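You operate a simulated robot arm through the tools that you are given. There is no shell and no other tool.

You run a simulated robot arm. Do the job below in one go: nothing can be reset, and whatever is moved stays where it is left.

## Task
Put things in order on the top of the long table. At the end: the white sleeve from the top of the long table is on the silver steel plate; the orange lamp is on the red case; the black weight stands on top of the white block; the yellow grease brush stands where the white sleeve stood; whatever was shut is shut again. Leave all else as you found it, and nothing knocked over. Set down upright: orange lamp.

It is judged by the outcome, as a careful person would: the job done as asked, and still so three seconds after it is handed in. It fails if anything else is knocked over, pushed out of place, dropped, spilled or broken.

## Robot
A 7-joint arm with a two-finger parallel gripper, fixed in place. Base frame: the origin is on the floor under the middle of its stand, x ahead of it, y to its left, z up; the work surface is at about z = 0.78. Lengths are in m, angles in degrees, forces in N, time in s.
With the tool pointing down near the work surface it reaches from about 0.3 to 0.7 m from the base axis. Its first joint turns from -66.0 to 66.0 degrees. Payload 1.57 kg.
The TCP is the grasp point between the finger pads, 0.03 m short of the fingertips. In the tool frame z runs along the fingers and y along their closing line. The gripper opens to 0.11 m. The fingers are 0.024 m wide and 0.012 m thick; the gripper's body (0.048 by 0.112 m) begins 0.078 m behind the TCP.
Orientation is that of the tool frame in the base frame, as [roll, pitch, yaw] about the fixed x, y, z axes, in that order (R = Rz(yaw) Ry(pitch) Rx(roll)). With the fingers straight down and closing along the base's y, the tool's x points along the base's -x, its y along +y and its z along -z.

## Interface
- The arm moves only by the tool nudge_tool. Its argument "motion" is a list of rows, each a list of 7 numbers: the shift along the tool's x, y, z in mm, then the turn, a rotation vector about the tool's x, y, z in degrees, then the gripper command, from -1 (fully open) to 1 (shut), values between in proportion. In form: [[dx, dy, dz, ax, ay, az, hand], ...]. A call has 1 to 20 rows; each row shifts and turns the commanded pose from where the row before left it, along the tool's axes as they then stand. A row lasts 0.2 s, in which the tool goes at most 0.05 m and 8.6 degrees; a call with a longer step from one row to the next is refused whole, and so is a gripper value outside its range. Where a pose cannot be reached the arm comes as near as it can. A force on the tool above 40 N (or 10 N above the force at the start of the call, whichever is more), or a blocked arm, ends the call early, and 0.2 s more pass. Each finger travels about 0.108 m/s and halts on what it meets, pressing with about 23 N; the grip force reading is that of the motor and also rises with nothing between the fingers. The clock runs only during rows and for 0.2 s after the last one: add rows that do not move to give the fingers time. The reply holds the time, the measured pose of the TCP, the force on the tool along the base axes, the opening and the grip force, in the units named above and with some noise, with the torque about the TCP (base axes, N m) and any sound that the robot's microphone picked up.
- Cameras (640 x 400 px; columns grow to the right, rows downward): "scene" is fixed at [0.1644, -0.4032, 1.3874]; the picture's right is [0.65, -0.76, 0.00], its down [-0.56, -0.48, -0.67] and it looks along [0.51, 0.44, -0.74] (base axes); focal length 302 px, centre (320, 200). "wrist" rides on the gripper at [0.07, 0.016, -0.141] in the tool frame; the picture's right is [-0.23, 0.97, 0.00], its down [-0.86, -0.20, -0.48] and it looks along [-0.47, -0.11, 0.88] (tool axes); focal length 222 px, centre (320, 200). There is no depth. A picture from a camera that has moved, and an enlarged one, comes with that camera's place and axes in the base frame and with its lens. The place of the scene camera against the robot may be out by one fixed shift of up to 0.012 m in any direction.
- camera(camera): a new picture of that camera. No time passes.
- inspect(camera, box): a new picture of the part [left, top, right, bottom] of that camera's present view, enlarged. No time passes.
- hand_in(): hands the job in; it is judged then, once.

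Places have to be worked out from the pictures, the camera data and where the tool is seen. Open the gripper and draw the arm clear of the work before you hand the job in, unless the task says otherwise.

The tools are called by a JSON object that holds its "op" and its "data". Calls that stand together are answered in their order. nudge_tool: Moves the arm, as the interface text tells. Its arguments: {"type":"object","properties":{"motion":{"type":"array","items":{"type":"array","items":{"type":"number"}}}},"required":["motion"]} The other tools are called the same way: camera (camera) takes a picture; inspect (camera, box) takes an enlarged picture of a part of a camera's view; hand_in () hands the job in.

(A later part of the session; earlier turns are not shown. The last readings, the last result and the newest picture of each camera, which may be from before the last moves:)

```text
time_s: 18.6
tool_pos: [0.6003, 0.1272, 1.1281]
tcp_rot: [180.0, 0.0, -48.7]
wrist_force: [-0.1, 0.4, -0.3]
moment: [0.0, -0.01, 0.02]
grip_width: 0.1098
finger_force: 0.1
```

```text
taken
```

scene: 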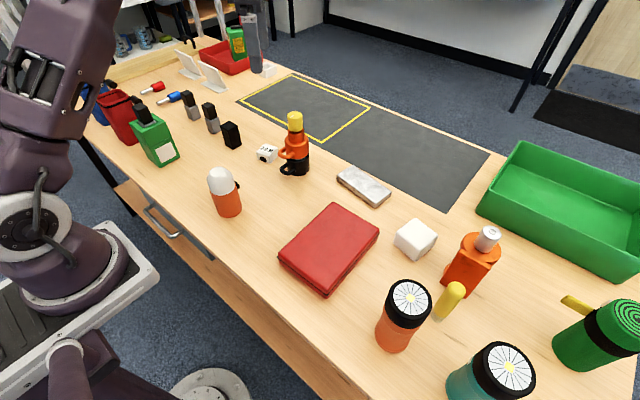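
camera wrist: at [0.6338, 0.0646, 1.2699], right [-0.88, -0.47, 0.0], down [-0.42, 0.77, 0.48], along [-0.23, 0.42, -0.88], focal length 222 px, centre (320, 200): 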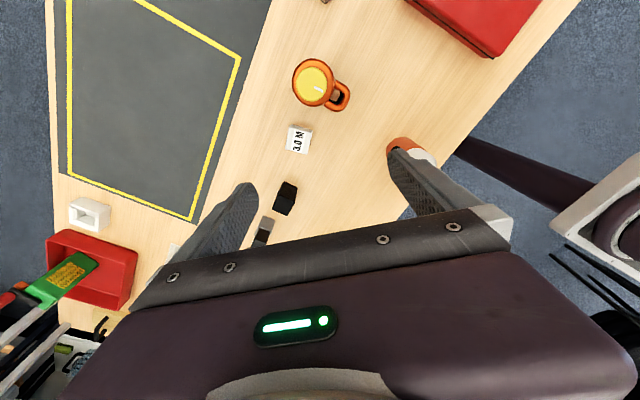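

{"op": "inspect", "data": {"camera": "wrist", "box": [250, 170, 330, 250]}}

{"op": "inspect", "data": {"camera": "wrist", "box": [265, 110, 335, 165]}}

{"op": "inspect", "data": {"camera": "wrist", "box": [40, 180, 180, 320]}}

{"op": "inspect", "data": {"camera": "wrist", "box": [260, 0, 540, 160]}}

```text
5.00 times, centred on (290, 210) of wrist
camera zoom: at [0.6338, 0.0646, 1.2699], right [-0.88, -0.47, 0.0], down [-0.42, 0.77, 0.48], along [-0.23, 0.42, -0.88], focal length 1111 px, centre (470, 150)
```

zoom: 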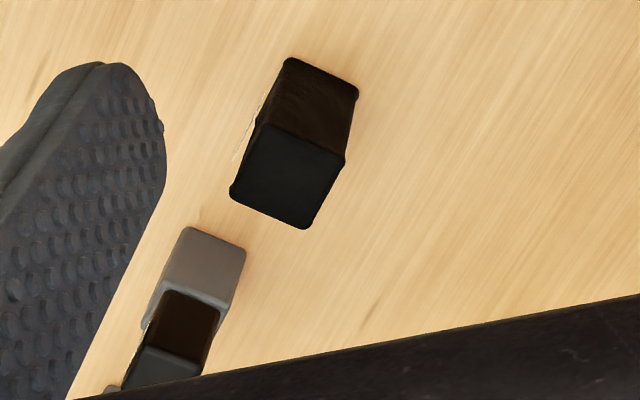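

```text
7.27 times, centred on (300, 138) of wrist
camera zoom: at [0.6338, 0.0646, 1.2699], right [-0.88, -0.47, 0.0], down [-0.42, 0.77, 0.48], along [-0.23, 0.42, -0.88], focal length 1615 px, centre (466, 654)
```

zoom: 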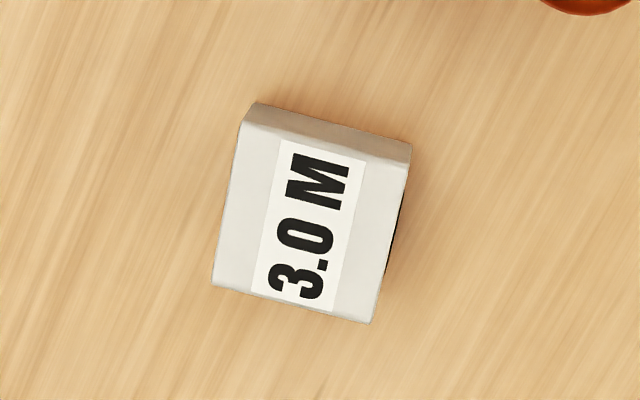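

```text
2.86 times, centred on (110, 250) of wrist
camera zoom: at [0.6338, 0.0646, 1.2699], right [-0.88, -0.47, 0.0], down [-0.42, 0.77, 0.48], along [-0.23, 0.42, -0.88], focal length 635 px, centre (920, 57)
```

zoom: 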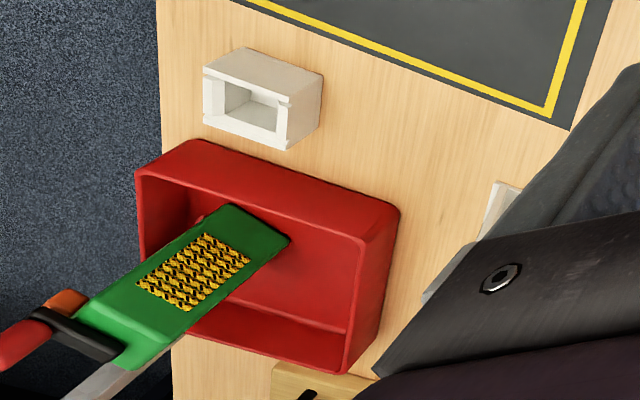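

```text
2.29 times, centred on (400, 80) of wrist
camera zoom: at [0.6338, 0.0646, 1.2699], right [-0.88, -0.47, 0.0], down [-0.42, 0.77, 0.48], along [-0.23, 0.42, -0.88], focal length 508 px, centre (137, 474)
```

zoom: 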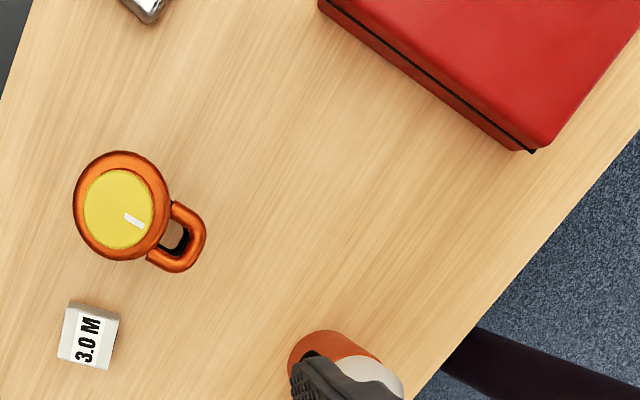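

The sleeve is about 45 mm square. To read the tag on the black block I shift a bit further out (+x, +y) with the same yaw.

{"op": "nudge_tool", "data": {"motion": [[-2.4, -37.6, 0, 0, 0, 0, -1], [-2.4, -37.6, 0, 0, 0, 0, -1], [-2.4, -37.6, 0, 0, 0, 0, -1], [0, 0, 0, 0, 0, 0, -1]]}}

{"op": "camera", "data": {"camera": "wrist"}}

{"op": "inspect", "data": {"camera": "wrist", "box": [300, 120, 400, 200]}}

```text
time_s: 19.6
tool_pos: [0.6258, 0.1691, 1.1157]
tcp_rot: [-180.0, -0.1, -48.8]
wrist_force: [0.3, 0.2, 0.6]
moment: [0.0, 0.03, -0.01]
grip_width: 0.1101
finger_force: 0.1
out of reach, approached as far as the arm can: row 1, 2, 3
```

```text
taken
camera wrist: at [0.6581, 0.1053, 1.2574], right [-0.88, -0.47, 0.0], down [-0.41, 0.77, 0.48], along [-0.23, 0.42, -0.88], focal length 222 px, centre (320, 200)
```

wrist: 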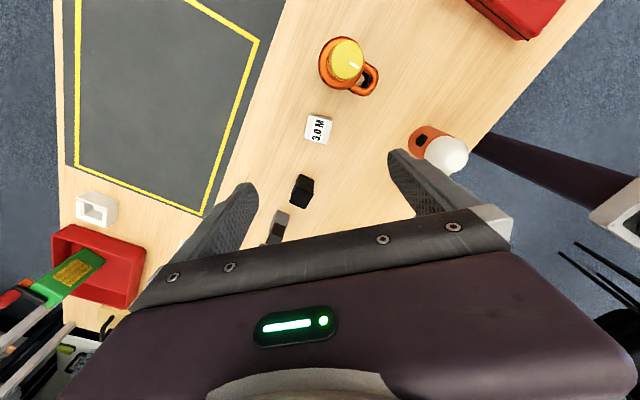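

```text
5.00 times, centred on (350, 160) of wrist
camera zoom: at [0.6581, 0.1053, 1.2574], right [-0.88, -0.47, 0.0], down [-0.41, 0.77, 0.48], along [-0.23, 0.42, -0.88], focal length 1111 px, centre (170, 400)
```

zoom: 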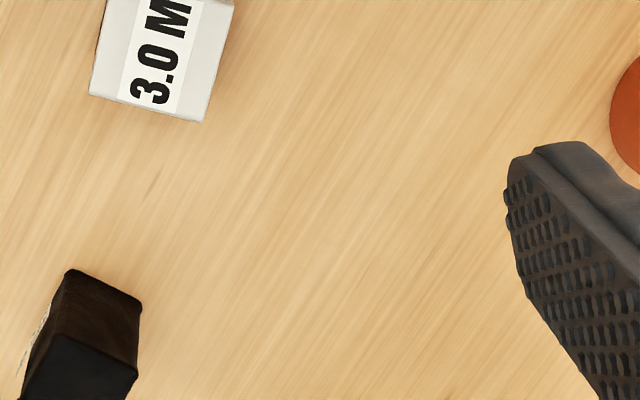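

The white label on the block's +x face is edge-on and the arm hit its reach limit at this height. I back off a little, and turn the yaw further so the camera sees that face.

{"op": "nudge_tool", "data": {"motion": [[0, 30, 0, 0, 0, 0, -1], [0, 0, 0, 0, 0, -8.2, -1], [0, 0, 0, 0, 0, -8.2, -1], [0, 0, 0, 0, 0, -8.2, -1], [0, 0, 0, 0, 0, -8.2, -1], [0, 0, 0, 0, 0, 0, -1]]}}

{"op": "camera", "data": {"camera": "wrist"}}

```text
time_s: 21.0
tool_pos: [0.6008, 0.1494, 1.1173]
tcp_rot: [-180.0, 0.1, -15.8]
wrist_force: [0.0, 0.1, -0.4]
moment: [0.01, -0.03, -0.03]
grip_width: 0.11
finger_force: 0.1
```

```text
taken
camera wrist: at [0.6642, 0.1141, 1.2578], right [-0.48, -0.87, 0.0], down [-0.77, 0.43, 0.48], along [-0.42, 0.23, -0.88], focal length 222 px, centre (320, 200)
```

wrist: 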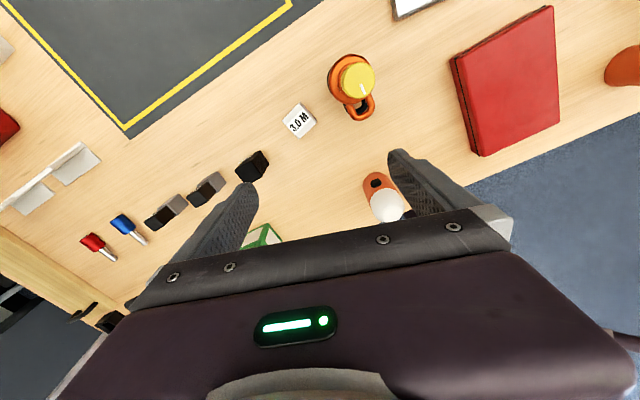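

{"op": "inspect", "data": {"camera": "wrist", "box": [220, 140, 290, 195]}}

{"op": "inspect", "data": {"camera": "wrist", "box": [130, 150, 250, 250]}}

{"op": "inspect", "data": {"camera": "wrist", "box": [270, 90, 340, 150]}}

```text
7.27 times, centred on (255, 168) of wrist
camera zoom: at [0.6642, 0.1141, 1.2578], right [-0.48, -0.87, 0.0], down [-0.77, 0.43, 0.48], along [-0.42, 0.23, -0.88], focal length 1615 px, centre (793, 436)
```

zoom: 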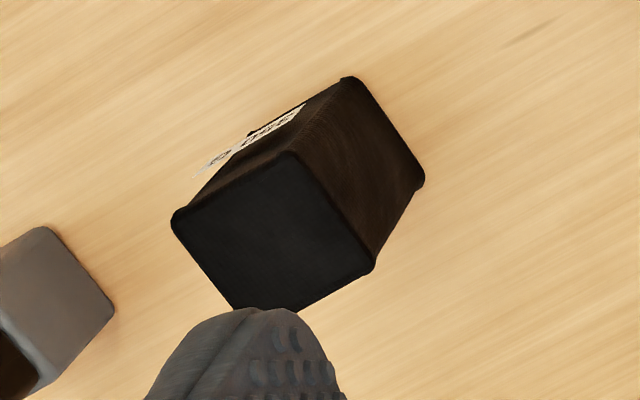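

```text
4.00 times, centred on (190, 200) of wrist
camera zoom: at [0.6642, 0.1141, 1.2578], right [-0.48, -0.87, 0.0], down [-0.77, 0.43, 0.48], along [-0.42, 0.23, -0.88], focal length 888 px, centre (840, 200)
```

zoom: 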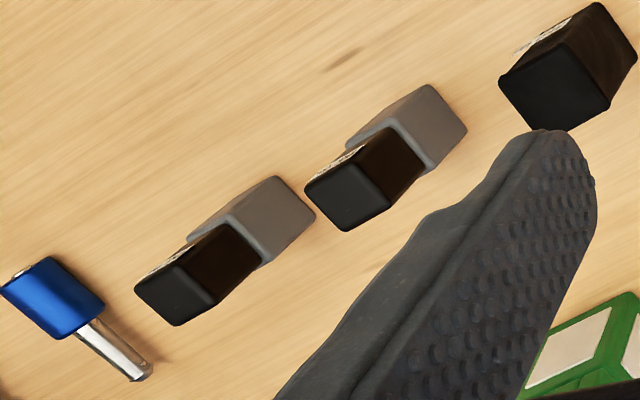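

```text
6.67 times, centred on (305, 120) of wrist
camera zoom: at [0.6642, 0.1141, 1.2578], right [-0.48, -0.87, 0.0], down [-0.77, 0.43, 0.48], along [-0.42, 0.23, -0.88], focal length 1481 px, centre (420, 733)
```

zoom: 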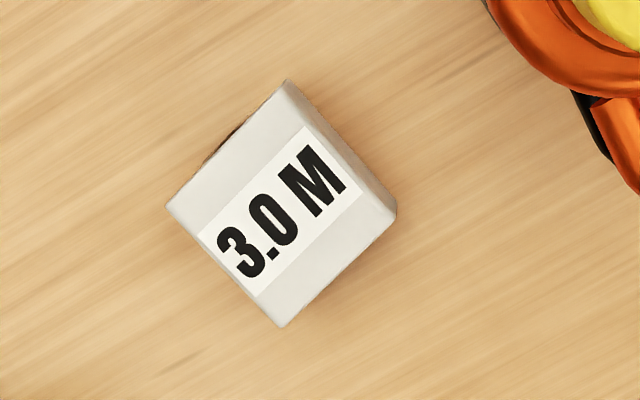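

The far face of the white piece also shows the bore, so it is a through-bored block: the white sleeve. The black block carries a label and is the only all-black piece, so I take it as the weight. I turn back to yaw 180 now.

{"op": "nudge_tool", "data": {"motion": [[0, 0, 0, 0, 0, 8.2, -1], [0, 0, 0, 0, 0, 8.2, -1], [0, 0, 0, 0, 0, 8.2, -1], [0, 0, 0, 0, 0, 8.2, -1], [0, 0, 0, 0, 0, 8.2, -1], [0, 0, 0, 0, 0, 8.2, -1], [0, 0, 0, 0, 0, 8.2, -1], [0, 0, 0, 0, 0, 8.2, -1], [0, 0, 0, 0, 0, 8.2, -1], [0, 0, 0, 0, 0, 8.2, -1], [0, 0, 0, 0, 0, 8.2, -1], [0, 0, 0, 0, 0, 8.2, -1], [0, 0, 0, 0, 0, 8.2, -1], [0, 0, 0, 0, 0, 8.2, -1], [0, 0, 0, 0, 0, 8.2, -1], [0, 0, 0, 0, 0, 8.2, -1], [0, 0, 0, 0, 0, 8.2, -1], [0, 0, 0, 0, 0, 8.2, -1], [0, 0, 0, 0, 0, 8.2, -1], [0, 0, 0, 0, 0, 8.2, -1]]}}

```text
time_s: 25.2
tool_pos: [0.6029, 0.1498, 1.1162]
tcp_rot: [180.0, 0.0, 179.9]
wrist_force: [-0.4, 0.3, -0.4]
moment: [0.0, 0.02, -0.01]
grip_width: 0.1098
finger_force: 0.1
```

I now move to above the plate to measure it closely and test the reach there.

{"op": "nudge_tool", "data": {"motion": [[0, -43, 0, 0, 0, 0, -1], [0, -43, 0, 0, 0, 0, -1], [0, -43, 0, 0, 0, 0, -1], [0, -43, 0, 0, 0, 0, -1], [0, -43, 0, 0, 0, 0, -1], [0, -43, 0, 0, 0, 0, -1], [0, 0, 45, 0, 0, 0, -1], [-10, 0, 45, 0, 0, 0, -1], [-10, 0, 45, 0, 0, 0, -1], [0, 0, 0, 0, 0, 0, -1]]}}

{"op": "camera", "data": {"camera": "wrist"}}

{"op": "inspect", "data": {"camera": "wrist", "box": [240, 80, 400, 240]}}

```text
time_s: 27.4
tool_pos: [0.6211, -0.11, 0.9818]
tcp_rot: [-179.9, 0.0, -179.8]
wrist_force: [-0.3, -0.1, -0.7]
moment: [0.0, 0.0, -0.03]
grip_width: 0.1101
finger_force: 0.1
```

```text
taken
camera wrist: at [0.5511, -0.0933, 1.1228], right [0.23, 0.97, 0.0], down [0.86, -0.2, 0.48], along [0.47, -0.11, -0.88], focal length 222 px, centre (320, 200)
```

wrist: 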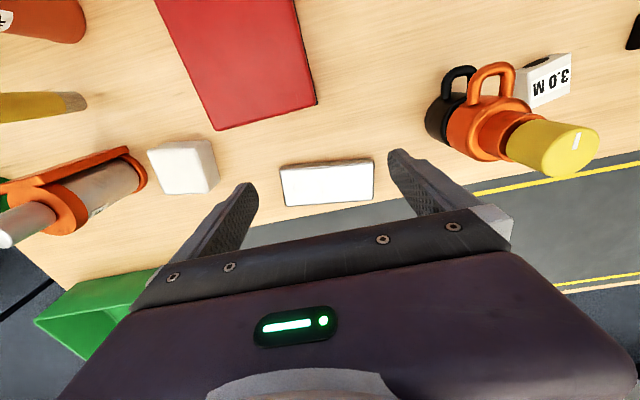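

```text
2.50 times, centred on (320, 160) of wrist
camera zoom: at [0.5511, -0.0933, 1.1228], right [0.23, 0.97, 0.0], down [0.86, -0.2, 0.48], along [0.47, -0.11, -0.88], focal length 555 px, centre (320, 300)
```

zoom: 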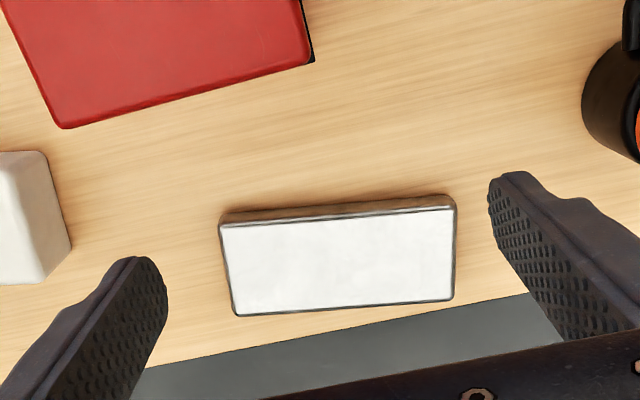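

The plate centre works out at (0.699,-0.115), top z≈0.80, rotated about -9° from the y axis. I test reach by moving out and down to just above it.

{"op": "nudge_tool", "data": {"motion": [[-20, 0, 30, 0, 0, 0, -1], [-20, 0, 30, 0, 0, 0, -1], [-18, -2, 30, 0, 0, 0, -1], [-16, -3, 10, 0, 0, 0, -1], [0, 0, 0, 0, 0, 0, -1]]}}

{"op": "camera", "data": {"camera": "wrist"}}

```text
time_s: 28.6
tool_pos: [0.6831, -0.1125, 0.8814]
tcp_rot: [-180.0, -0.1, 180.0]
wrist_force: [-0.2, 0.1, 0.7]
moment: [-0.01, -0.02, 0.01]
grip_width: 0.1102
finger_force: 0.1
out of reach, approached as far as the arm can: row 4
```

```text
taken
camera wrist: at [0.6139, -0.0961, 1.0235], right [0.23, 0.97, 0.0], down [0.86, -0.2, 0.48], along [0.47, -0.11, -0.88], focal length 222 px, centre (320, 200)
```

wrist: 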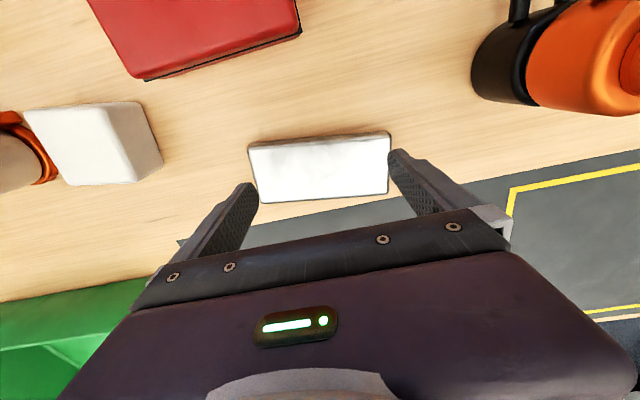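

The reach limit here is about r≈0.69 with the tool straight down, so I'll need to tilt the tool outward ~15° for the plate. I check the mug stack and the white block from this viewpoint.

{"op": "inspect", "data": {"camera": "wrist", "box": [440, 0, 640, 130]}}

{"op": "inspect", "data": {"camera": "wrist", "box": [0, 80, 180, 200]}}

```text
3.08 times, centred on (540, 65) of wrist
camera zoom: at [0.6139, -0.0961, 1.0235], right [0.23, 0.97, 0.0], down [0.86, -0.2, 0.48], along [0.47, -0.11, -0.88], focal length 684 px, centre (-357, 615)
```

zoom: 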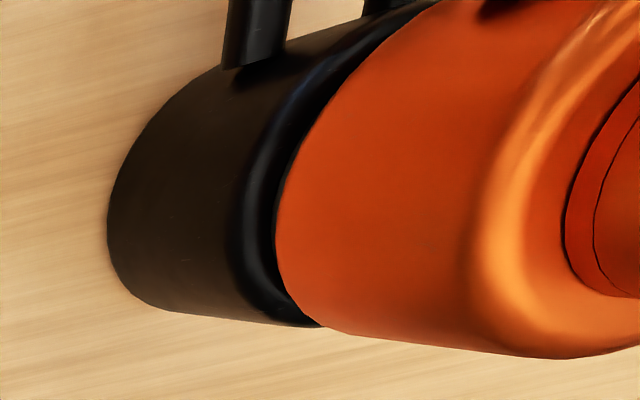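

```text
3.33 times, centred on (90, 140) of wrist
camera zoom: at [0.6139, -0.0961, 1.0235], right [0.23, 0.97, 0.0], down [0.86, -0.2, 0.48], along [0.47, -0.11, -0.88], focal length 740 px, centre (1087, 400)
```

zoom: 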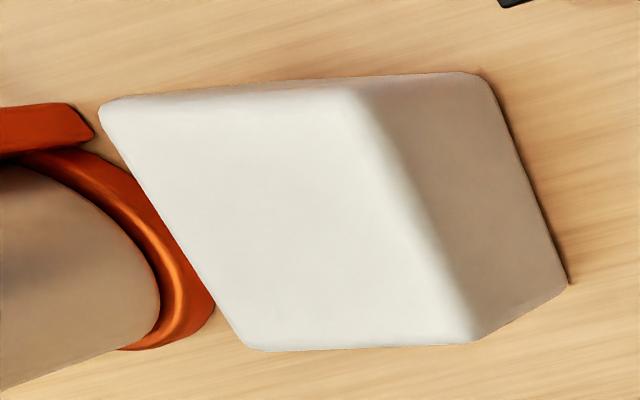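

Now I have the white block (centre ≈(0.6195,-0.3165), top z≈0.826, 66 mm square) and the mug stack (≈(0.641,0.077), r≈0.035). I rise, move over to the sleeve side, and look at the sleeve closely.

{"op": "nudge_tool", "data": {"motion": [[15, 0, -45, 0, 0, 0, -1], [20, 0, -45, 0, 0, 0, -1], [20, 0, -45, 0, 0, 0, -1], [20, 0, -45, 0, 0, 0, -1], [10, 40, -20, 0, 0, 0, -1], [0, 45, 0, 0, 0, 0, -1], [0, 45, 0, 0, 0, 0, -1], [0, 45, 0, 0, 0, 0, -1], [0, 45, 0, 0, 0, 0, -1], [0, 45, 0, 0, 0, 0, -1], [0, 32, 20, 0, 0, 0, -1], [0, 0, 40, 0, 0, 0, -1], [0, 0, 40, 0, 0, 0, -1], [0, 0, 0, 0, 0, 0, -1]]}}

{"op": "camera", "data": {"camera": "wrist"}}

{"op": "inspect", "data": {"camera": "wrist", "box": [270, 130, 370, 210]}}

```text
time_s: 31.6
tool_pos: [0.5994, 0.1861, 0.9827]
tcp_rot: [180.0, 0.1, -180.0]
wrist_force: [0.2, -0.9, 0.0]
moment: [0.03, 0.03, -0.04]
grip_width: 0.1101
finger_force: 0.1
```

```text
taken
camera wrist: at [0.5293, 0.2011, 1.1232], right [0.23, 0.97, 0.0], down [0.86, -0.2, 0.48], along [0.47, -0.11, -0.88], focal length 222 px, centre (320, 200)
```

wrist: 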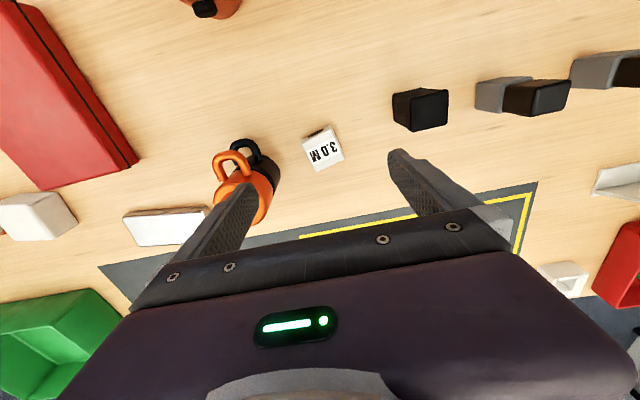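

```text
5.00 times, centred on (320, 170) of wrist
camera zoom: at [0.5293, 0.2011, 1.1232], right [0.23, 0.97, 0.0], down [0.86, -0.2, 0.48], along [0.47, -0.11, -0.88], focal length 1111 px, centre (320, 350)
```

zoom: 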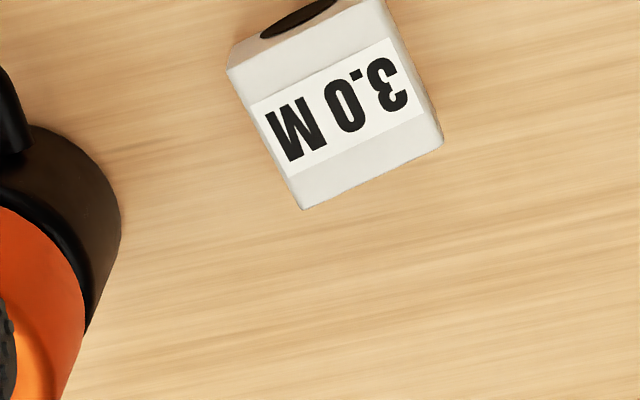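

{"op": "inspect", "data": {"camera": "wrist", "box": [280, 110, 370, 180]}}

{"op": "inspect", "data": {"camera": "wrist", "box": [370, 60, 480, 150]}}

```text
5.71 times, centred on (325, 145) of wrist
camera zoom: at [0.5293, 0.2011, 1.1232], right [0.23, 0.97, 0.0], down [0.86, -0.2, 0.48], along [0.47, -0.11, -0.88], focal length 1269 px, centre (291, 514)
```

zoom: 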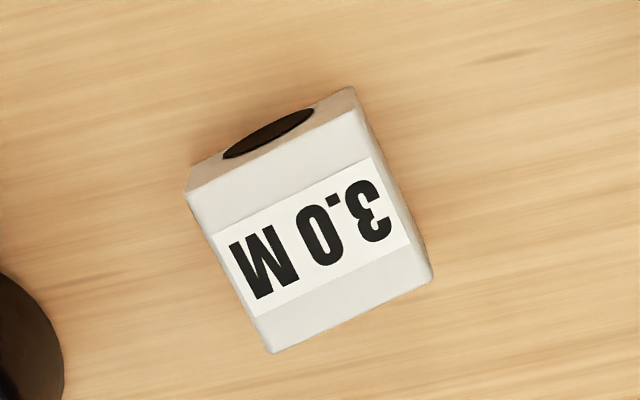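

```text
4.44 times, centred on (425, 105) of wrist
camera zoom: at [0.5293, 0.2011, 1.1232], right [0.23, 0.97, 0.0], down [0.86, -0.2, 0.48], along [0.47, -0.11, -0.88], focal length 987 px, centre (-147, 622)
```

zoom: 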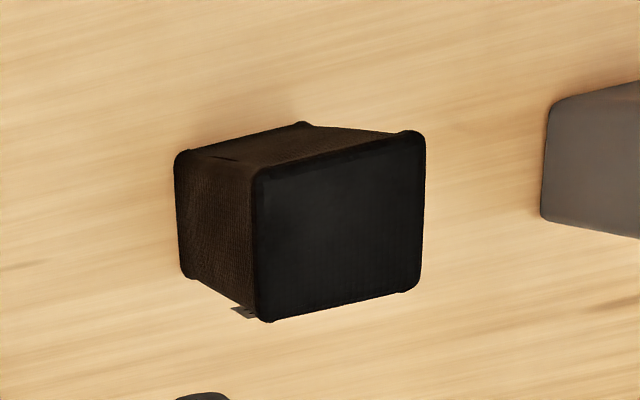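

Sleeve: centre (0.619,0.185), 46 mm square, top z≈0.811, turned +12.3°. I set yaw 192.3°, tilt 15° outward about the closing axis, narrow the gripper to ~75 mm and come down to just above it.

{"op": "nudge_tool", "data": {"motion": [[0, 0, 0, 0, 0, -6.15, -0.36], [0, 0, 0, 0, 0, -6.15, -0.36], [0, 0, 0, 0, -7.5, 0, -0.36], [0, 0, 0, 0, -7.5, 0, -0.36], [-13.5, -2, 3.6, 0, 0, 0, -0.36], [10.6, 0, 39.5, 0, 0, 0, -0.36], [10.6, 0, 39.5, 0, 0, 0, -0.36], [0, 0, 0, 0, 0, 0, -0.36]]}}

{"op": "camera", "data": {"camera": "wrist"}}

{"op": "camera", "data": {"camera": "scene"}}

```text
time_s: 33.4
tool_pos: [0.6127, 0.1862, 0.899]
tcp_rot: [-179.9, 15.0, -167.7]
wrist_force: [0.1, 0.1, -0.1]
moment: [-0.01, 0.01, 0.02]
grip_width: 0.0749
finger_force: 0.0
```

```text
taken
camera wrist: at [0.5083, 0.1794, 1.0181], right [0.01, 1.0, 0.06], down [0.73, -0.05, 0.68], along [0.69, 0.04, -0.73], focal length 222 px, centre (320, 200)
```

wrist: 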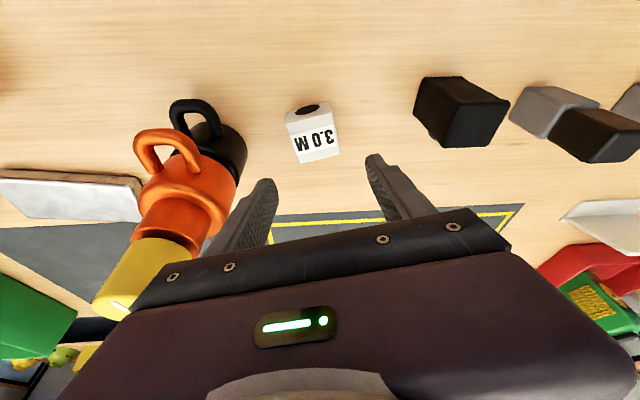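

```text
taken
```

scene: 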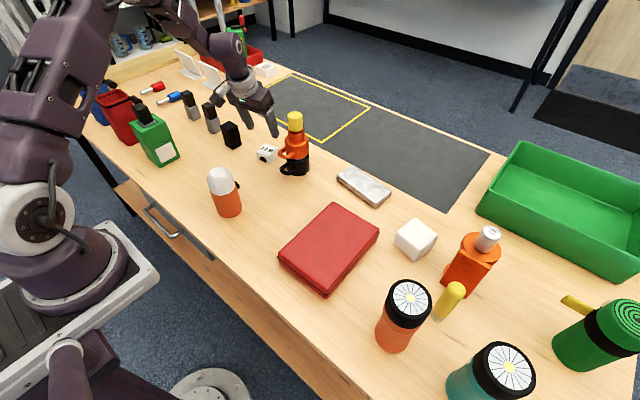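

The view agrees with the estimate (sleeve centre ≈(0.62,0.186)), and the fingers straddle it clear of the mugs. I go straight down so the fingertips are just above the table.

{"op": "nudge_tool", "data": {"motion": [[7.1, 0, 26.4, 0, 0, 0, -0.36], [7.1, 0, 26.4, 0, 0, 0, -0.36], [7.1, 0, 26.0, 0, 0, 0, -0.36], [0, 0, 0, 0, 0, 0, -0.36]]}}

{"op": "camera", "data": {"camera": "wrist"}}

{"op": "inspect", "data": {"camera": "scene", "box": [200, 70, 320, 190]}}

```text
time_s: 34.4
tool_pos: [0.6134, 0.1846, 0.8181]
tcp_rot: [-179.9, 15.0, -167.8]
wrist_force: [-1.0, -0.8, 0.4]
moment: [0.0, 0.01, 0.03]
grip_width: 0.0748
finger_force: 0.1
```

```text
taken
camera wrist: at [0.5082, 0.1789, 0.9361], right [0.01, 1.0, 0.06], down [0.73, -0.05, 0.68], along [0.69, 0.04, -0.73], focal length 222 px, centre (320, 200)
```

wrist: 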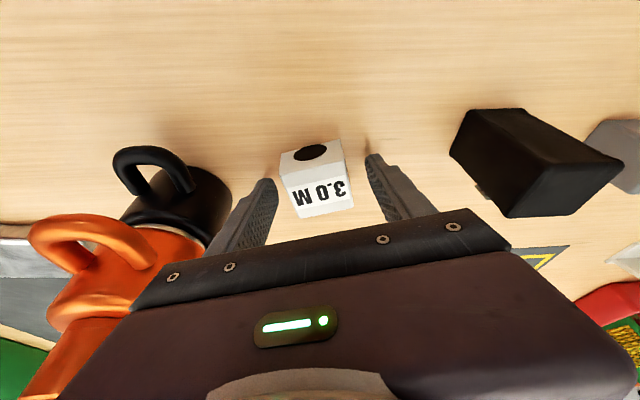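

```text
3.33 times, centred on (260, 130) of scene
camera zoom: at [0.1644, -0.4032, 1.3874], right [0.65, -0.76, 0.0], down [-0.56, -0.48, -0.67], along [0.51, 0.44, -0.74], focal length 1008 px, centre (520, 433)
```

zoom: 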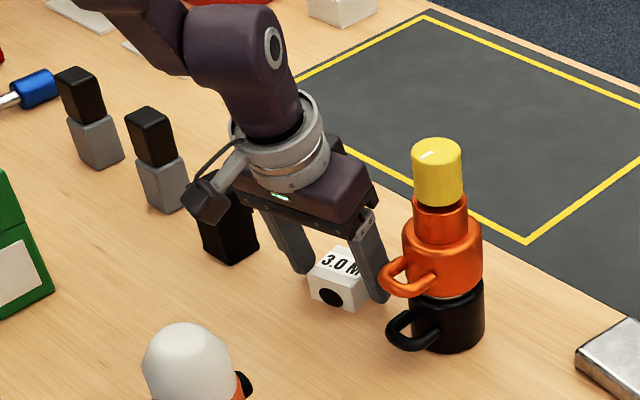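

The sleeve sits between the fingers with the mug handles clear. I close the gripper on it.

{"op": "nudge_tool", "data": {"motion": [[0, 0, 0, 0, 0, 0, 0.3], [0, 0, 0, 0, 0, 0, 0.6], [0, 0, 0, 0, 0, 0, 0.6], [0, 0, 0, 0, 0, 0, 0.6]]}}

{"op": "camera", "data": {"camera": "wrist"}}

```text
time_s: 35.4
tool_pos: [0.6139, 0.1852, 0.8186]
tcp_rot: [-179.9, 15.0, -167.6]
wrist_force: [-0.7, 0.0, -0.1]
moment: [-0.05, -0.01, 0.0]
grip_width: 0.0468
finger_force: 23.5
```

```text
taken
camera wrist: at [0.5081, 0.1789, 0.9364], right [0.01, 1.0, 0.06], down [0.73, -0.04, 0.68], along [0.69, 0.04, -0.73], focal length 222 px, centre (320, 200)
```

wrist: 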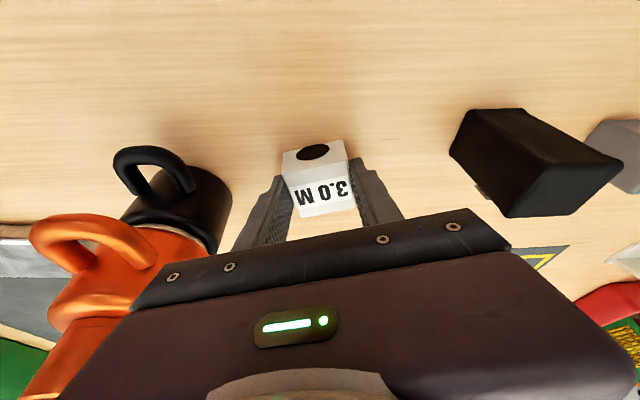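

Gripped at 46.8 mm with full force; sleeve bottom is 38.6 mm below the TCP. I lift straight up, then draw inward, away from the mugs.

{"op": "nudge_tool", "data": {"motion": [[5.2, 0, 19.3, 0, 0, 0, 0.6], [11.6, 0, 43.5, 0, 0, 0, 0.6], [11.6, 0, 43.5, 0, 0, 0, 0.6], [11.6, 0, 43.5, 0, 0, 0, 0.6], [11.6, 0, 43.5, 0, 0, 0, 0.6], [0, 0, 0, 0, 0, 0, 0.6]]}}

{"op": "camera", "data": {"camera": "wrist"}}

```text
time_s: 35.8
tool_pos: [0.6157, 0.1854, 0.8119]
tcp_rot: [179.9, 15.5, -167.7]
wrist_force: [-0.3, 0.1, 8.8]
moment: [-0.24, -0.01, -0.09]
grip_width: 0.0469
finger_force: 22.9
stopped in row 1: the force on the tool passed its limit at 103 N (the readings are from after the stop); the commanded pose is now the measured one
```

```text
taken
camera wrist: at [0.5104, 0.1793, 0.9295], right [0.01, 1.0, 0.06], down [0.72, -0.05, 0.69], along [0.69, 0.04, -0.72], focal length 222 px, centre (320, 200)
```

wrist: 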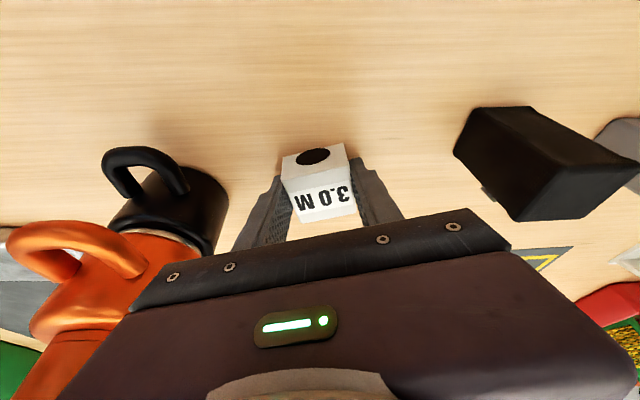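

I got the sign wrong: that row pressed downward and was stopped at contact; the sleeve and surroundings look undisturbed (TCP now 0.812). I now lift with the correct sign, gently first.

{"op": "nudge_tool", "data": {"motion": [[-2.6, 0, -9.7, 0, 0, 0, 0.6], [-2.6, 0, -9.7, 0, 0, 0, 0.6], [0, 0, 0, 0, 0, 0, 0.6]]}}

{"op": "camera", "data": {"camera": "wrist"}}

{"op": "inspect", "data": {"camera": "scene", "box": [200, 70, 320, 190]}}

```text
time_s: 36.6
tool_pos: [0.6156, 0.1864, 0.8314]
tcp_rot: [179.9, 15.3, -167.6]
wrist_force: [0.6, -0.9, -0.6]
moment: [0.02, 0.04, 0.0]
grip_width: 0.0468
finger_force: 22.8
```

```text
taken
camera wrist: at [0.5096, 0.1796, 0.9492], right [0.01, 1.0, 0.06], down [0.72, -0.05, 0.69], along [0.69, 0.04, -0.72], focal length 222 px, centre (320, 200)
```

wrist: 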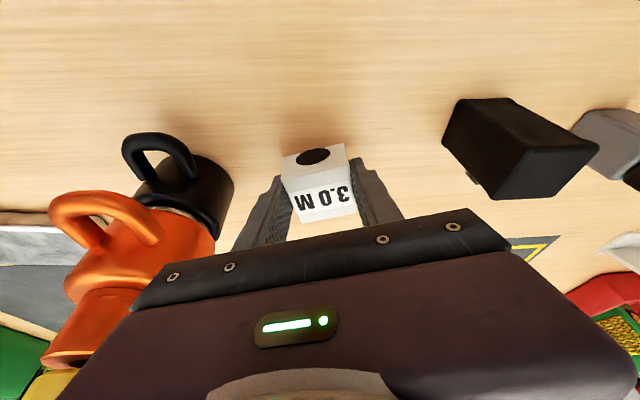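

```text
3.33 times, centred on (260, 130) of scene
camera zoom: at [0.1644, -0.4032, 1.3874], right [0.65, -0.76, 0.0], down [-0.56, -0.48, -0.67], along [0.51, 0.44, -0.74], focal length 1008 px, centre (520, 433)
```

zoom: 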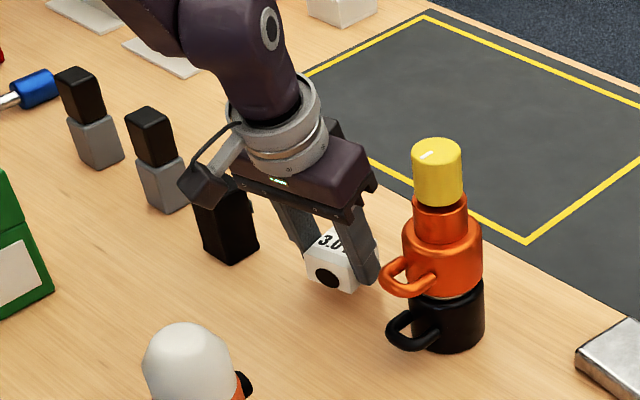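

{"op": "inspect", "data": {"camera": "scene", "box": [245, 125, 295, 165]}}

{"op": "inspect", "data": {"camera": "wrist", "box": [260, 120, 380, 240]}}

```text
10.00 times, centred on (270, 145) of scene
camera zoom: at [0.1644, -0.4032, 1.3874], right [0.65, -0.76, 0.0], down [-0.56, -0.48, -0.67], along [0.51, 0.44, -0.74], focal length 3025 px, centre (820, 750)
```

zoom: 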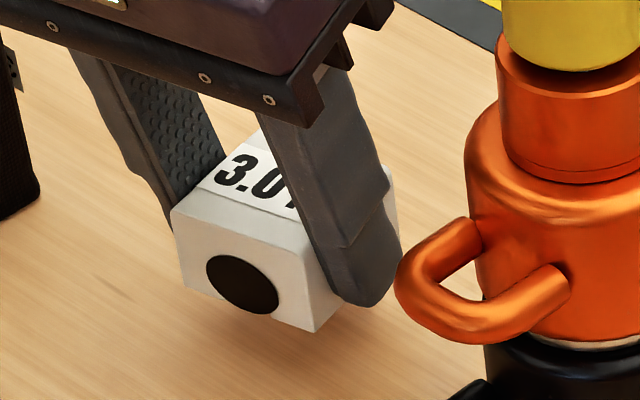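

```text
3.33 times, centred on (320, 180) of wrist
camera zoom: at [0.5096, 0.1796, 0.9492], right [0.01, 1.0, 0.06], down [0.72, -0.05, 0.69], along [0.69, 0.04, -0.72], focal length 740 px, centre (320, 267)
```

zoom: 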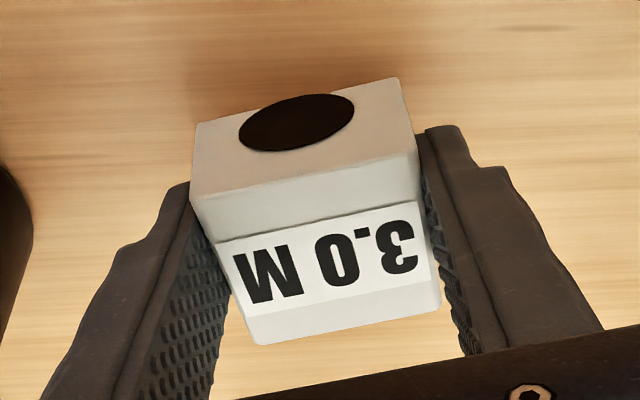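

The sleeve is held nearly level. I continue lifting straight up to about z=1.04, then draw inward away from the mugs.

{"op": "nudge_tool", "data": {"motion": [[-8, 0, -29, 0, 0, 0, 0.6], [-11.6, 0, -43, 0, 0, 0, 0.6], [-11.6, 0, -43, 0, 0, 0, 0.6], [-11.6, 0, -43, 0, 0, 0, 0.6], [-11.6, 0, -43, 0, 0, 0, 0.6], [43.5, 0, -11.6, 0, 0, 0, 0.6], [43.5, 0, -11.6, 0, 0, 0, 0.6], [0, 0, 0, 0, 0, 0, 0.6]]}}

{"op": "camera", "data": {"camera": "wrist"}}

{"op": "camera", "data": {"camera": "scene"}}

```text
time_s: 38.4
tool_pos: [0.526, 0.1667, 1.0387]
tcp_rot: [-180.0, 15.5, -167.6]
wrist_force: [0.8, -0.8, -0.2]
moment: [0.01, -0.01, 0.01]
grip_width: 0.0469
finger_force: 22.9
```

```text
taken
camera wrist: at [0.4204, 0.1598, 1.1569], right [0.01, 1.0, 0.06], down [0.72, -0.05, 0.69], along [0.69, 0.04, -0.72], focal length 222 px, centre (320, 200)
```

wrist: 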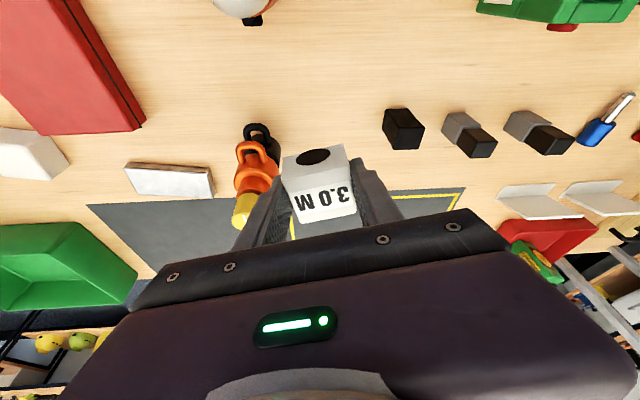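

```text
taken
```

scene: 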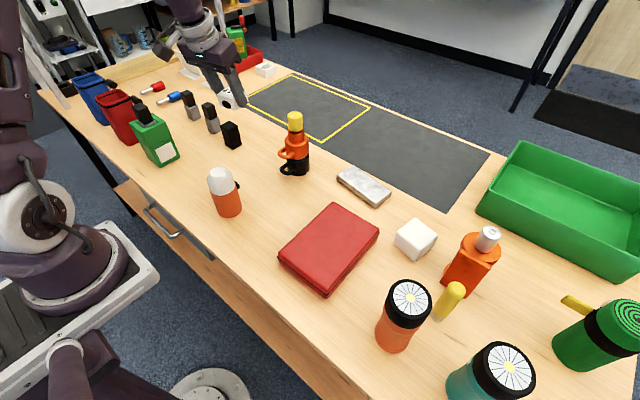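

All clear. I turn the yaw by -21° about the vertical to align with the plate and shift sideways until in line with the plate.

{"op": "nudge_tool", "data": {"motion": [[0, 0, 0, 1.88, 0, 6.78, 0.6], [0, 0, 0, 1.88, 0, 6.78, 0.6], [0, 0, 0, 1.88, 0, 6.78, 0.6], [0, -42, 0, 0, 0, 0, 0.6], [0, -42, 0, 0, 0, 0, 0.6], [0, -42, 0, 0, 0, 0, 0.6], [0, -42, 0, 0, 0, 0, 0.6], [0, -42, 0, 0, 0, 0, 0.6], [0, -42, 0, 0, 0, 0, 0.6], [0, 0, 0, 0, 0, 0, 0.6]]}}

{"op": "camera", "data": {"camera": "wrist"}}

```text
time_s: 40.6
tool_pos: [0.4884, -0.0832, 1.0384]
tcp_rot: [180.0, 15.5, 171.4]
wrist_force: [0.8, 0.5, 0.3]
moment: [-0.03, 0.02, 0.01]
grip_width: 0.0467
finger_force: 23.0
```

```text
taken
camera wrist: at [0.3873, -0.0517, 1.1566], right [0.36, 0.93, 0.06], down [0.66, -0.3, 0.69], along [0.66, -0.21, -0.72], focal length 222 px, centre (320, 200)
```

wrist: 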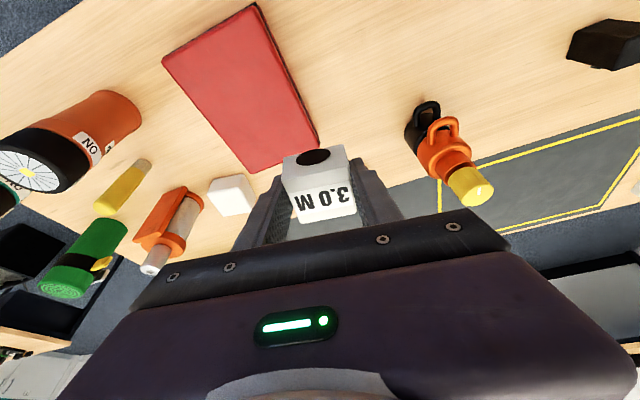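

Lined up laterally with the plate. I now move outward and down to just above the plate.

{"op": "nudge_tool", "data": {"motion": [[-33.2, 0, 30, 0, 0, 0, 0.6], [-33.2, 0, 30, 0, 0, 0, 0.6], [-33.2, 0, 30, 0, 0, 0, 0.6], [-33.2, 0, 30, 0, 0, 0, 0.6], [-13.8, 0, 40.1, 0, 0, 0, 0.6], [-13.8, 0, 40.1, 0, 0, 0, 0.6], [0, 0, 0, 0, 0, 0, 0.6]]}}

{"op": "camera", "data": {"camera": "wrist"}}

{"op": "camera", "data": {"camera": "scene"}}

```text
time_s: 42.2
tool_pos: [0.6929, -0.1142, 0.8876]
tcp_rot: [180.0, 15.4, 171.1]
wrist_force: [-0.3, 0.4, -0.9]
moment: [-0.02, 0.0, -0.01]
grip_width: 0.0469
finger_force: 22.6
```

```text
taken
camera wrist: at [0.5926, -0.0819, 1.0056], right [0.36, 0.93, 0.06], down [0.66, -0.3, 0.69], along [0.66, -0.21, -0.72], focal length 222 px, centre (320, 200)
```

wrist: 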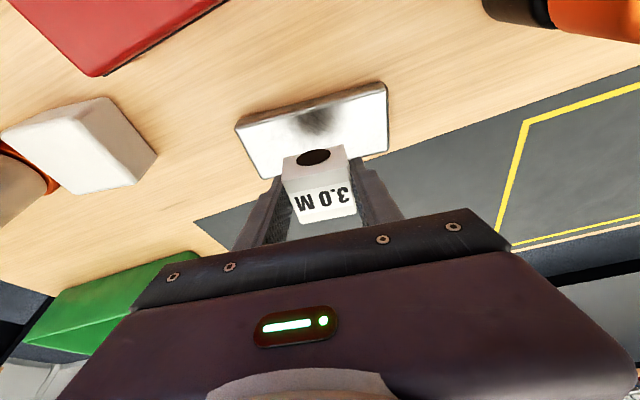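

```text
taken
```

scene: 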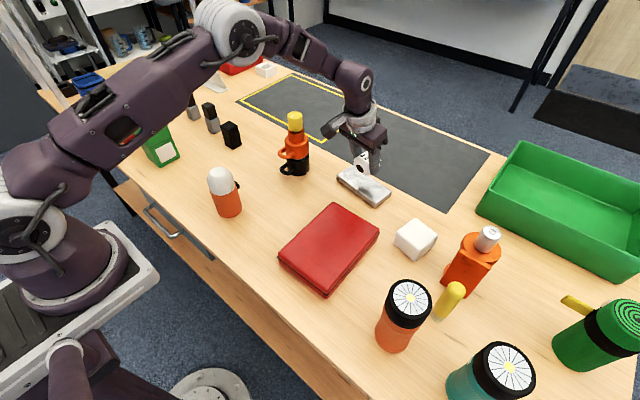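

Reach is fine and the sleeve's reflection is centred on the plate. I descend to about 10 mm above contact.

{"op": "nudge_tool", "data": {"motion": [[5.3, 0, 19.3, 0, 0, 0, 0.6], [5.3, 0, 19.3, 0, 0, 0, 0.6], [0, 0, 0, 0, 0, 0, 0.6]]}}

{"op": "inspect", "data": {"camera": "scene", "box": [320, 130, 400, 215]}}

{"op": "inspect", "data": {"camera": "wrist", "box": [220, 80, 420, 240]}}

```text
time_s: 43.0
tool_pos: [0.6945, -0.1138, 0.8479]
tcp_rot: [-179.9, 15.4, 171.3]
wrist_force: [0.6, -0.2, -0.2]
moment: [0.03, -0.04, 0.03]
grip_width: 0.0469
finger_force: 22.5
```

```text
4.71 times, centred on (360, 172) of scene
camera zoom: at [0.1644, -0.4032, 1.3874], right [0.65, -0.76, 0.0], down [-0.56, -0.48, -0.67], along [0.51, 0.44, -0.74], focal length 1424 px, centre (132, 329)
```

zoom: 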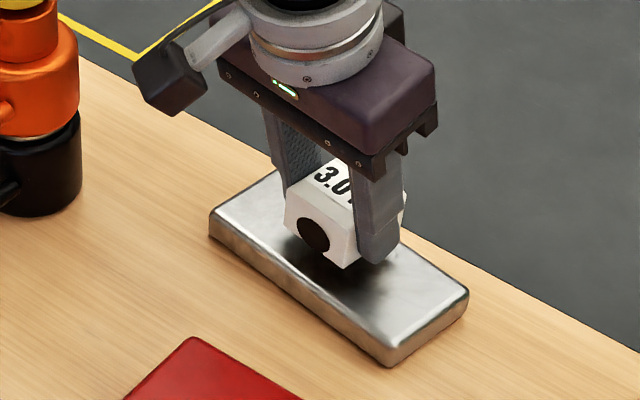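

```text
2.50 times, centred on (320, 160) of wrist
camera zoom: at [0.5929, -0.0817, 0.9656], right [0.36, 0.93, 0.06], down [0.66, -0.3, 0.69], along [0.66, -0.21, -0.72], focal length 555 px, centre (320, 300)
```

zoom: 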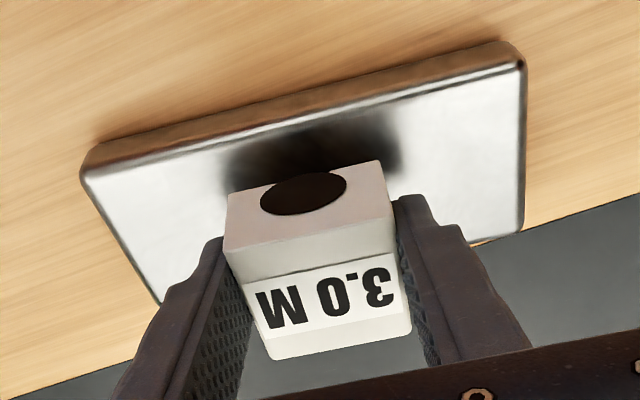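

About 15 mm to go. I lower slowly and watch the force.

{"op": "nudge_tool", "data": {"motion": [[0.8, 0, 2.9, 0, 0, 0, 0.6], [0.8, 0, 2.9, 0, 0, 0, 0.6], [0.8, 0, 2.9, 0, 0, 0, 0.6], [0, 0, 0, 0, 0, 0, 0.6]]}}

```text
time_s: 44.0
tool_pos: [0.6943, -0.1143, 0.8392]
tcp_rot: [180.0, 15.4, 171.3]
wrist_force: [0.0, -0.8, 0.7]
moment: [-0.01, 0.0, -0.01]
grip_width: 0.0467
finger_force: 23.7
```

{"op": "nudge_tool", "data": {"motion": [[0.5, 0, 1.9, 0, 0, 0, 0.6], [0.5, 0, 1.9, 0, 0, 0, 0.6], [0, 0, 0, 0, 0, 0, 0.6]]}}

{"op": "inspect", "data": {"camera": "scene", "box": [320, 140, 400, 215]}}

```text
time_s: 44.8
tool_pos: [0.694, -0.114, 0.835]
tcp_rot: [180.0, 15.4, 171.4]
wrist_force: [-0.5, -0.4, 0.0]
moment: [0.02, 0.03, -0.04]
grip_width: 0.0465
finger_force: 23.0
```

```text
5.33 times, centred on (360, 178) of scene
camera zoom: at [0.1644, -0.4032, 1.3874], right [0.65, -0.76, 0.0], down [-0.56, -0.48, -0.67], along [0.51, 0.44, -0.74], focal length 1614 px, centre (107, 320)
```

zoom: 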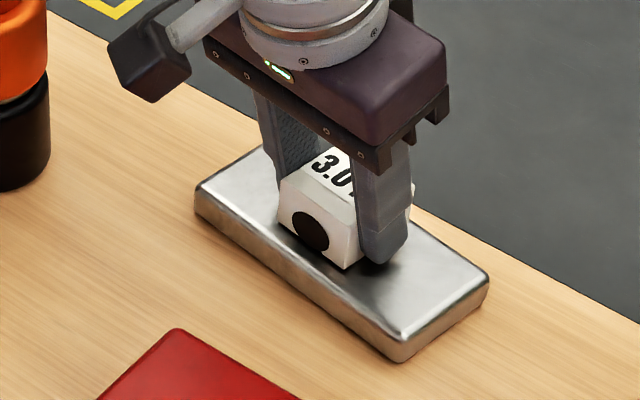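

Nearly touching, no contact force yet. I continue in 1.5 mm steps.

{"op": "nudge_tool", "data": {"motion": [[0.4, 0, 1.4, 0, 0, 0, 0.6], [0.4, 0, 1.4, 0, 0, 0, 0.6], [0, 0, 0, 0, 0, 0, 0.6]]}}

```text
time_s: 45.6
tool_pos: [0.6936, -0.1139, 0.8351]
tcp_rot: [-180.0, 15.6, 171.3]
wrist_force: [-4.7, 2.1, 20.1]
moment: [0.06, 0.24, 0.01]
grip_width: 0.0467
finger_force: 22.6
```

Contact (20 N) is confirmed at TCP z=0.835. I relieve the pressure slightly and then open the fingers just enough to let go.

{"op": "nudge_tool", "data": {"motion": [[-0.6, 0, -2.2, 0, 0, 0, 0.6], [0, 0, 0, 0, 0, 0, 0.6]]}}

```text
time_s: 46.2
tool_pos: [0.6931, -0.1151, 0.8349]
tcp_rot: [-179.9, 15.3, 171.3]
wrist_force: [-0.5, 0.0, -0.3]
moment: [0.05, 0.0, 0.01]
grip_width: 0.0467
finger_force: 23.6
```

{"op": "nudge_tool", "data": {"motion": [[0, 0, 0, 0, 0, 0, 0.05], [0, 0, 0, 0, 0, 0, -0.15], [0, 0, 0, 0, 0, 0, -0.3], [0, 0, 0, 0, 0, 0, -0.3]]}}

{"op": "inspect", "data": {"camera": "wrist", "box": [220, 80, 420, 240]}}

{"op": "inspect", "data": {"camera": "scene", "box": [320, 140, 400, 215]}}

```text
time_s: 47.2
tool_pos: [0.6932, -0.1142, 0.8345]
tcp_rot: [180.0, 15.4, 171.4]
wrist_force: [-0.1, 0.1, 0.2]
moment: [0.0, 0.02, 0.02]
grip_width: 0.0714
finger_force: 0.1
```

```text
2.50 times, centred on (320, 160) of wrist
camera zoom: at [0.5926, -0.0823, 0.9527], right [0.36, 0.93, 0.06], down [0.66, -0.3, 0.69], along [0.66, -0.21, -0.72], focal length 555 px, centre (320, 300)
```

zoom: 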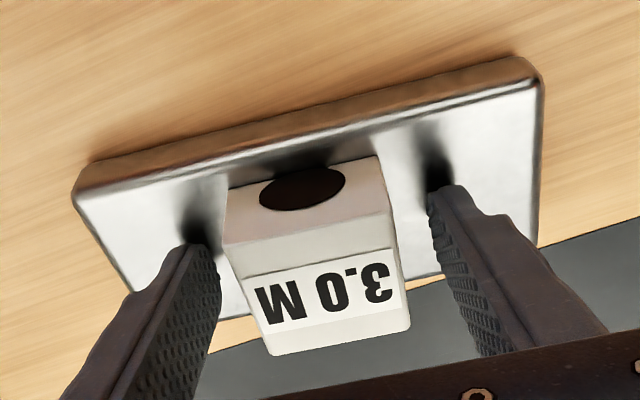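

```text
5.33 times, centred on (360, 178) of scene
camera zoom: at [0.1644, -0.4032, 1.3874], right [0.65, -0.76, 0.0], down [-0.56, -0.48, -0.67], along [0.51, 0.44, -0.74], focal length 1614 px, centre (107, 320)
```

zoom: 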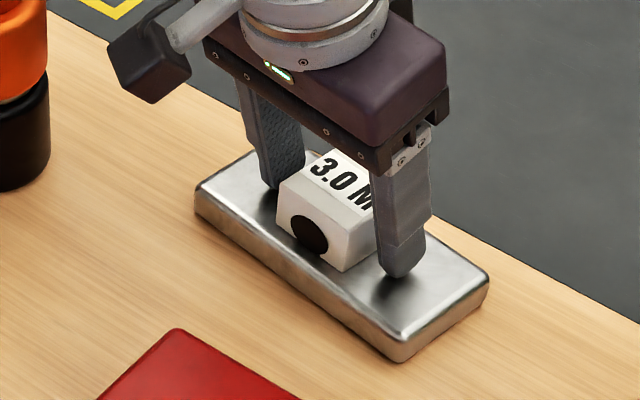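

The sleeve sits flat on the plate. I withdraw straight up, then inward, and level the tool again.

{"op": "nudge_tool", "data": {"motion": [[-5.3, 0, -19.3, 0, 0, 0, -0.3], [-11.9, 0, -43.3, 0, 0, 0, -0.3], [-11.9, 0, -43.3, 0, 0, 0, -0.3], [31, 0, -33, 0, 0, 0, -0.3], [31, 0, -33, 0, 0, 0, -0.5], [43, 0, -12, 0, 0, 0, -0.7], [43, 0, -12, 0, 0, 0, -1], [0, 0, 0, 0, 7.7, 0, -1], [0, 0, 0, 0, 7.7, 0, -1], [0, 0, 0, 0, 0, -8.0, -1], [0, 0, 0, 0, 0, 0, -1]]}}

{"op": "camera", "data": {"camera": "wrist"}}

{"op": "camera", "data": {"camera": "scene"}}

```text
time_s: 49.6
tool_pos: [0.5291, -0.0885, 0.9927]
tcp_rot: [180.0, 0.0, 179.3]
wrist_force: [-0.1, 0.5, 0.1]
moment: [-0.04, -0.03, 0.03]
grip_width: 0.11
finger_force: 0.0
```

```text
taken
camera wrist: at [0.4601, -0.0721, 1.1335], right [0.24, 0.97, 0.0], down [0.85, -0.21, 0.48], along [0.46, -0.11, -0.88], focal length 222 px, centre (320, 200)
```

wrist: 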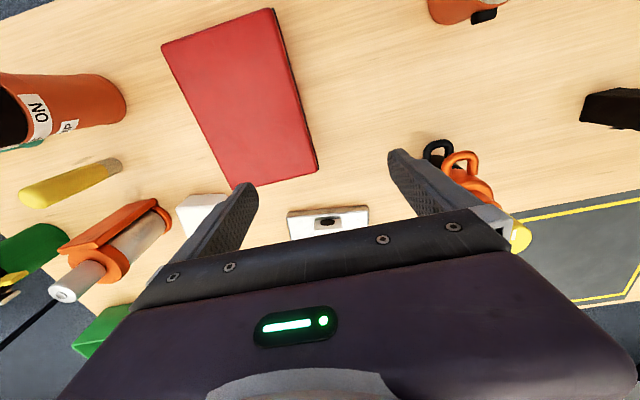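

```text
taken
```

scene: 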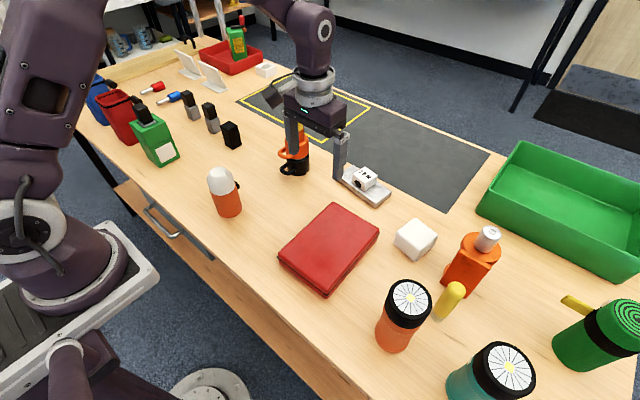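

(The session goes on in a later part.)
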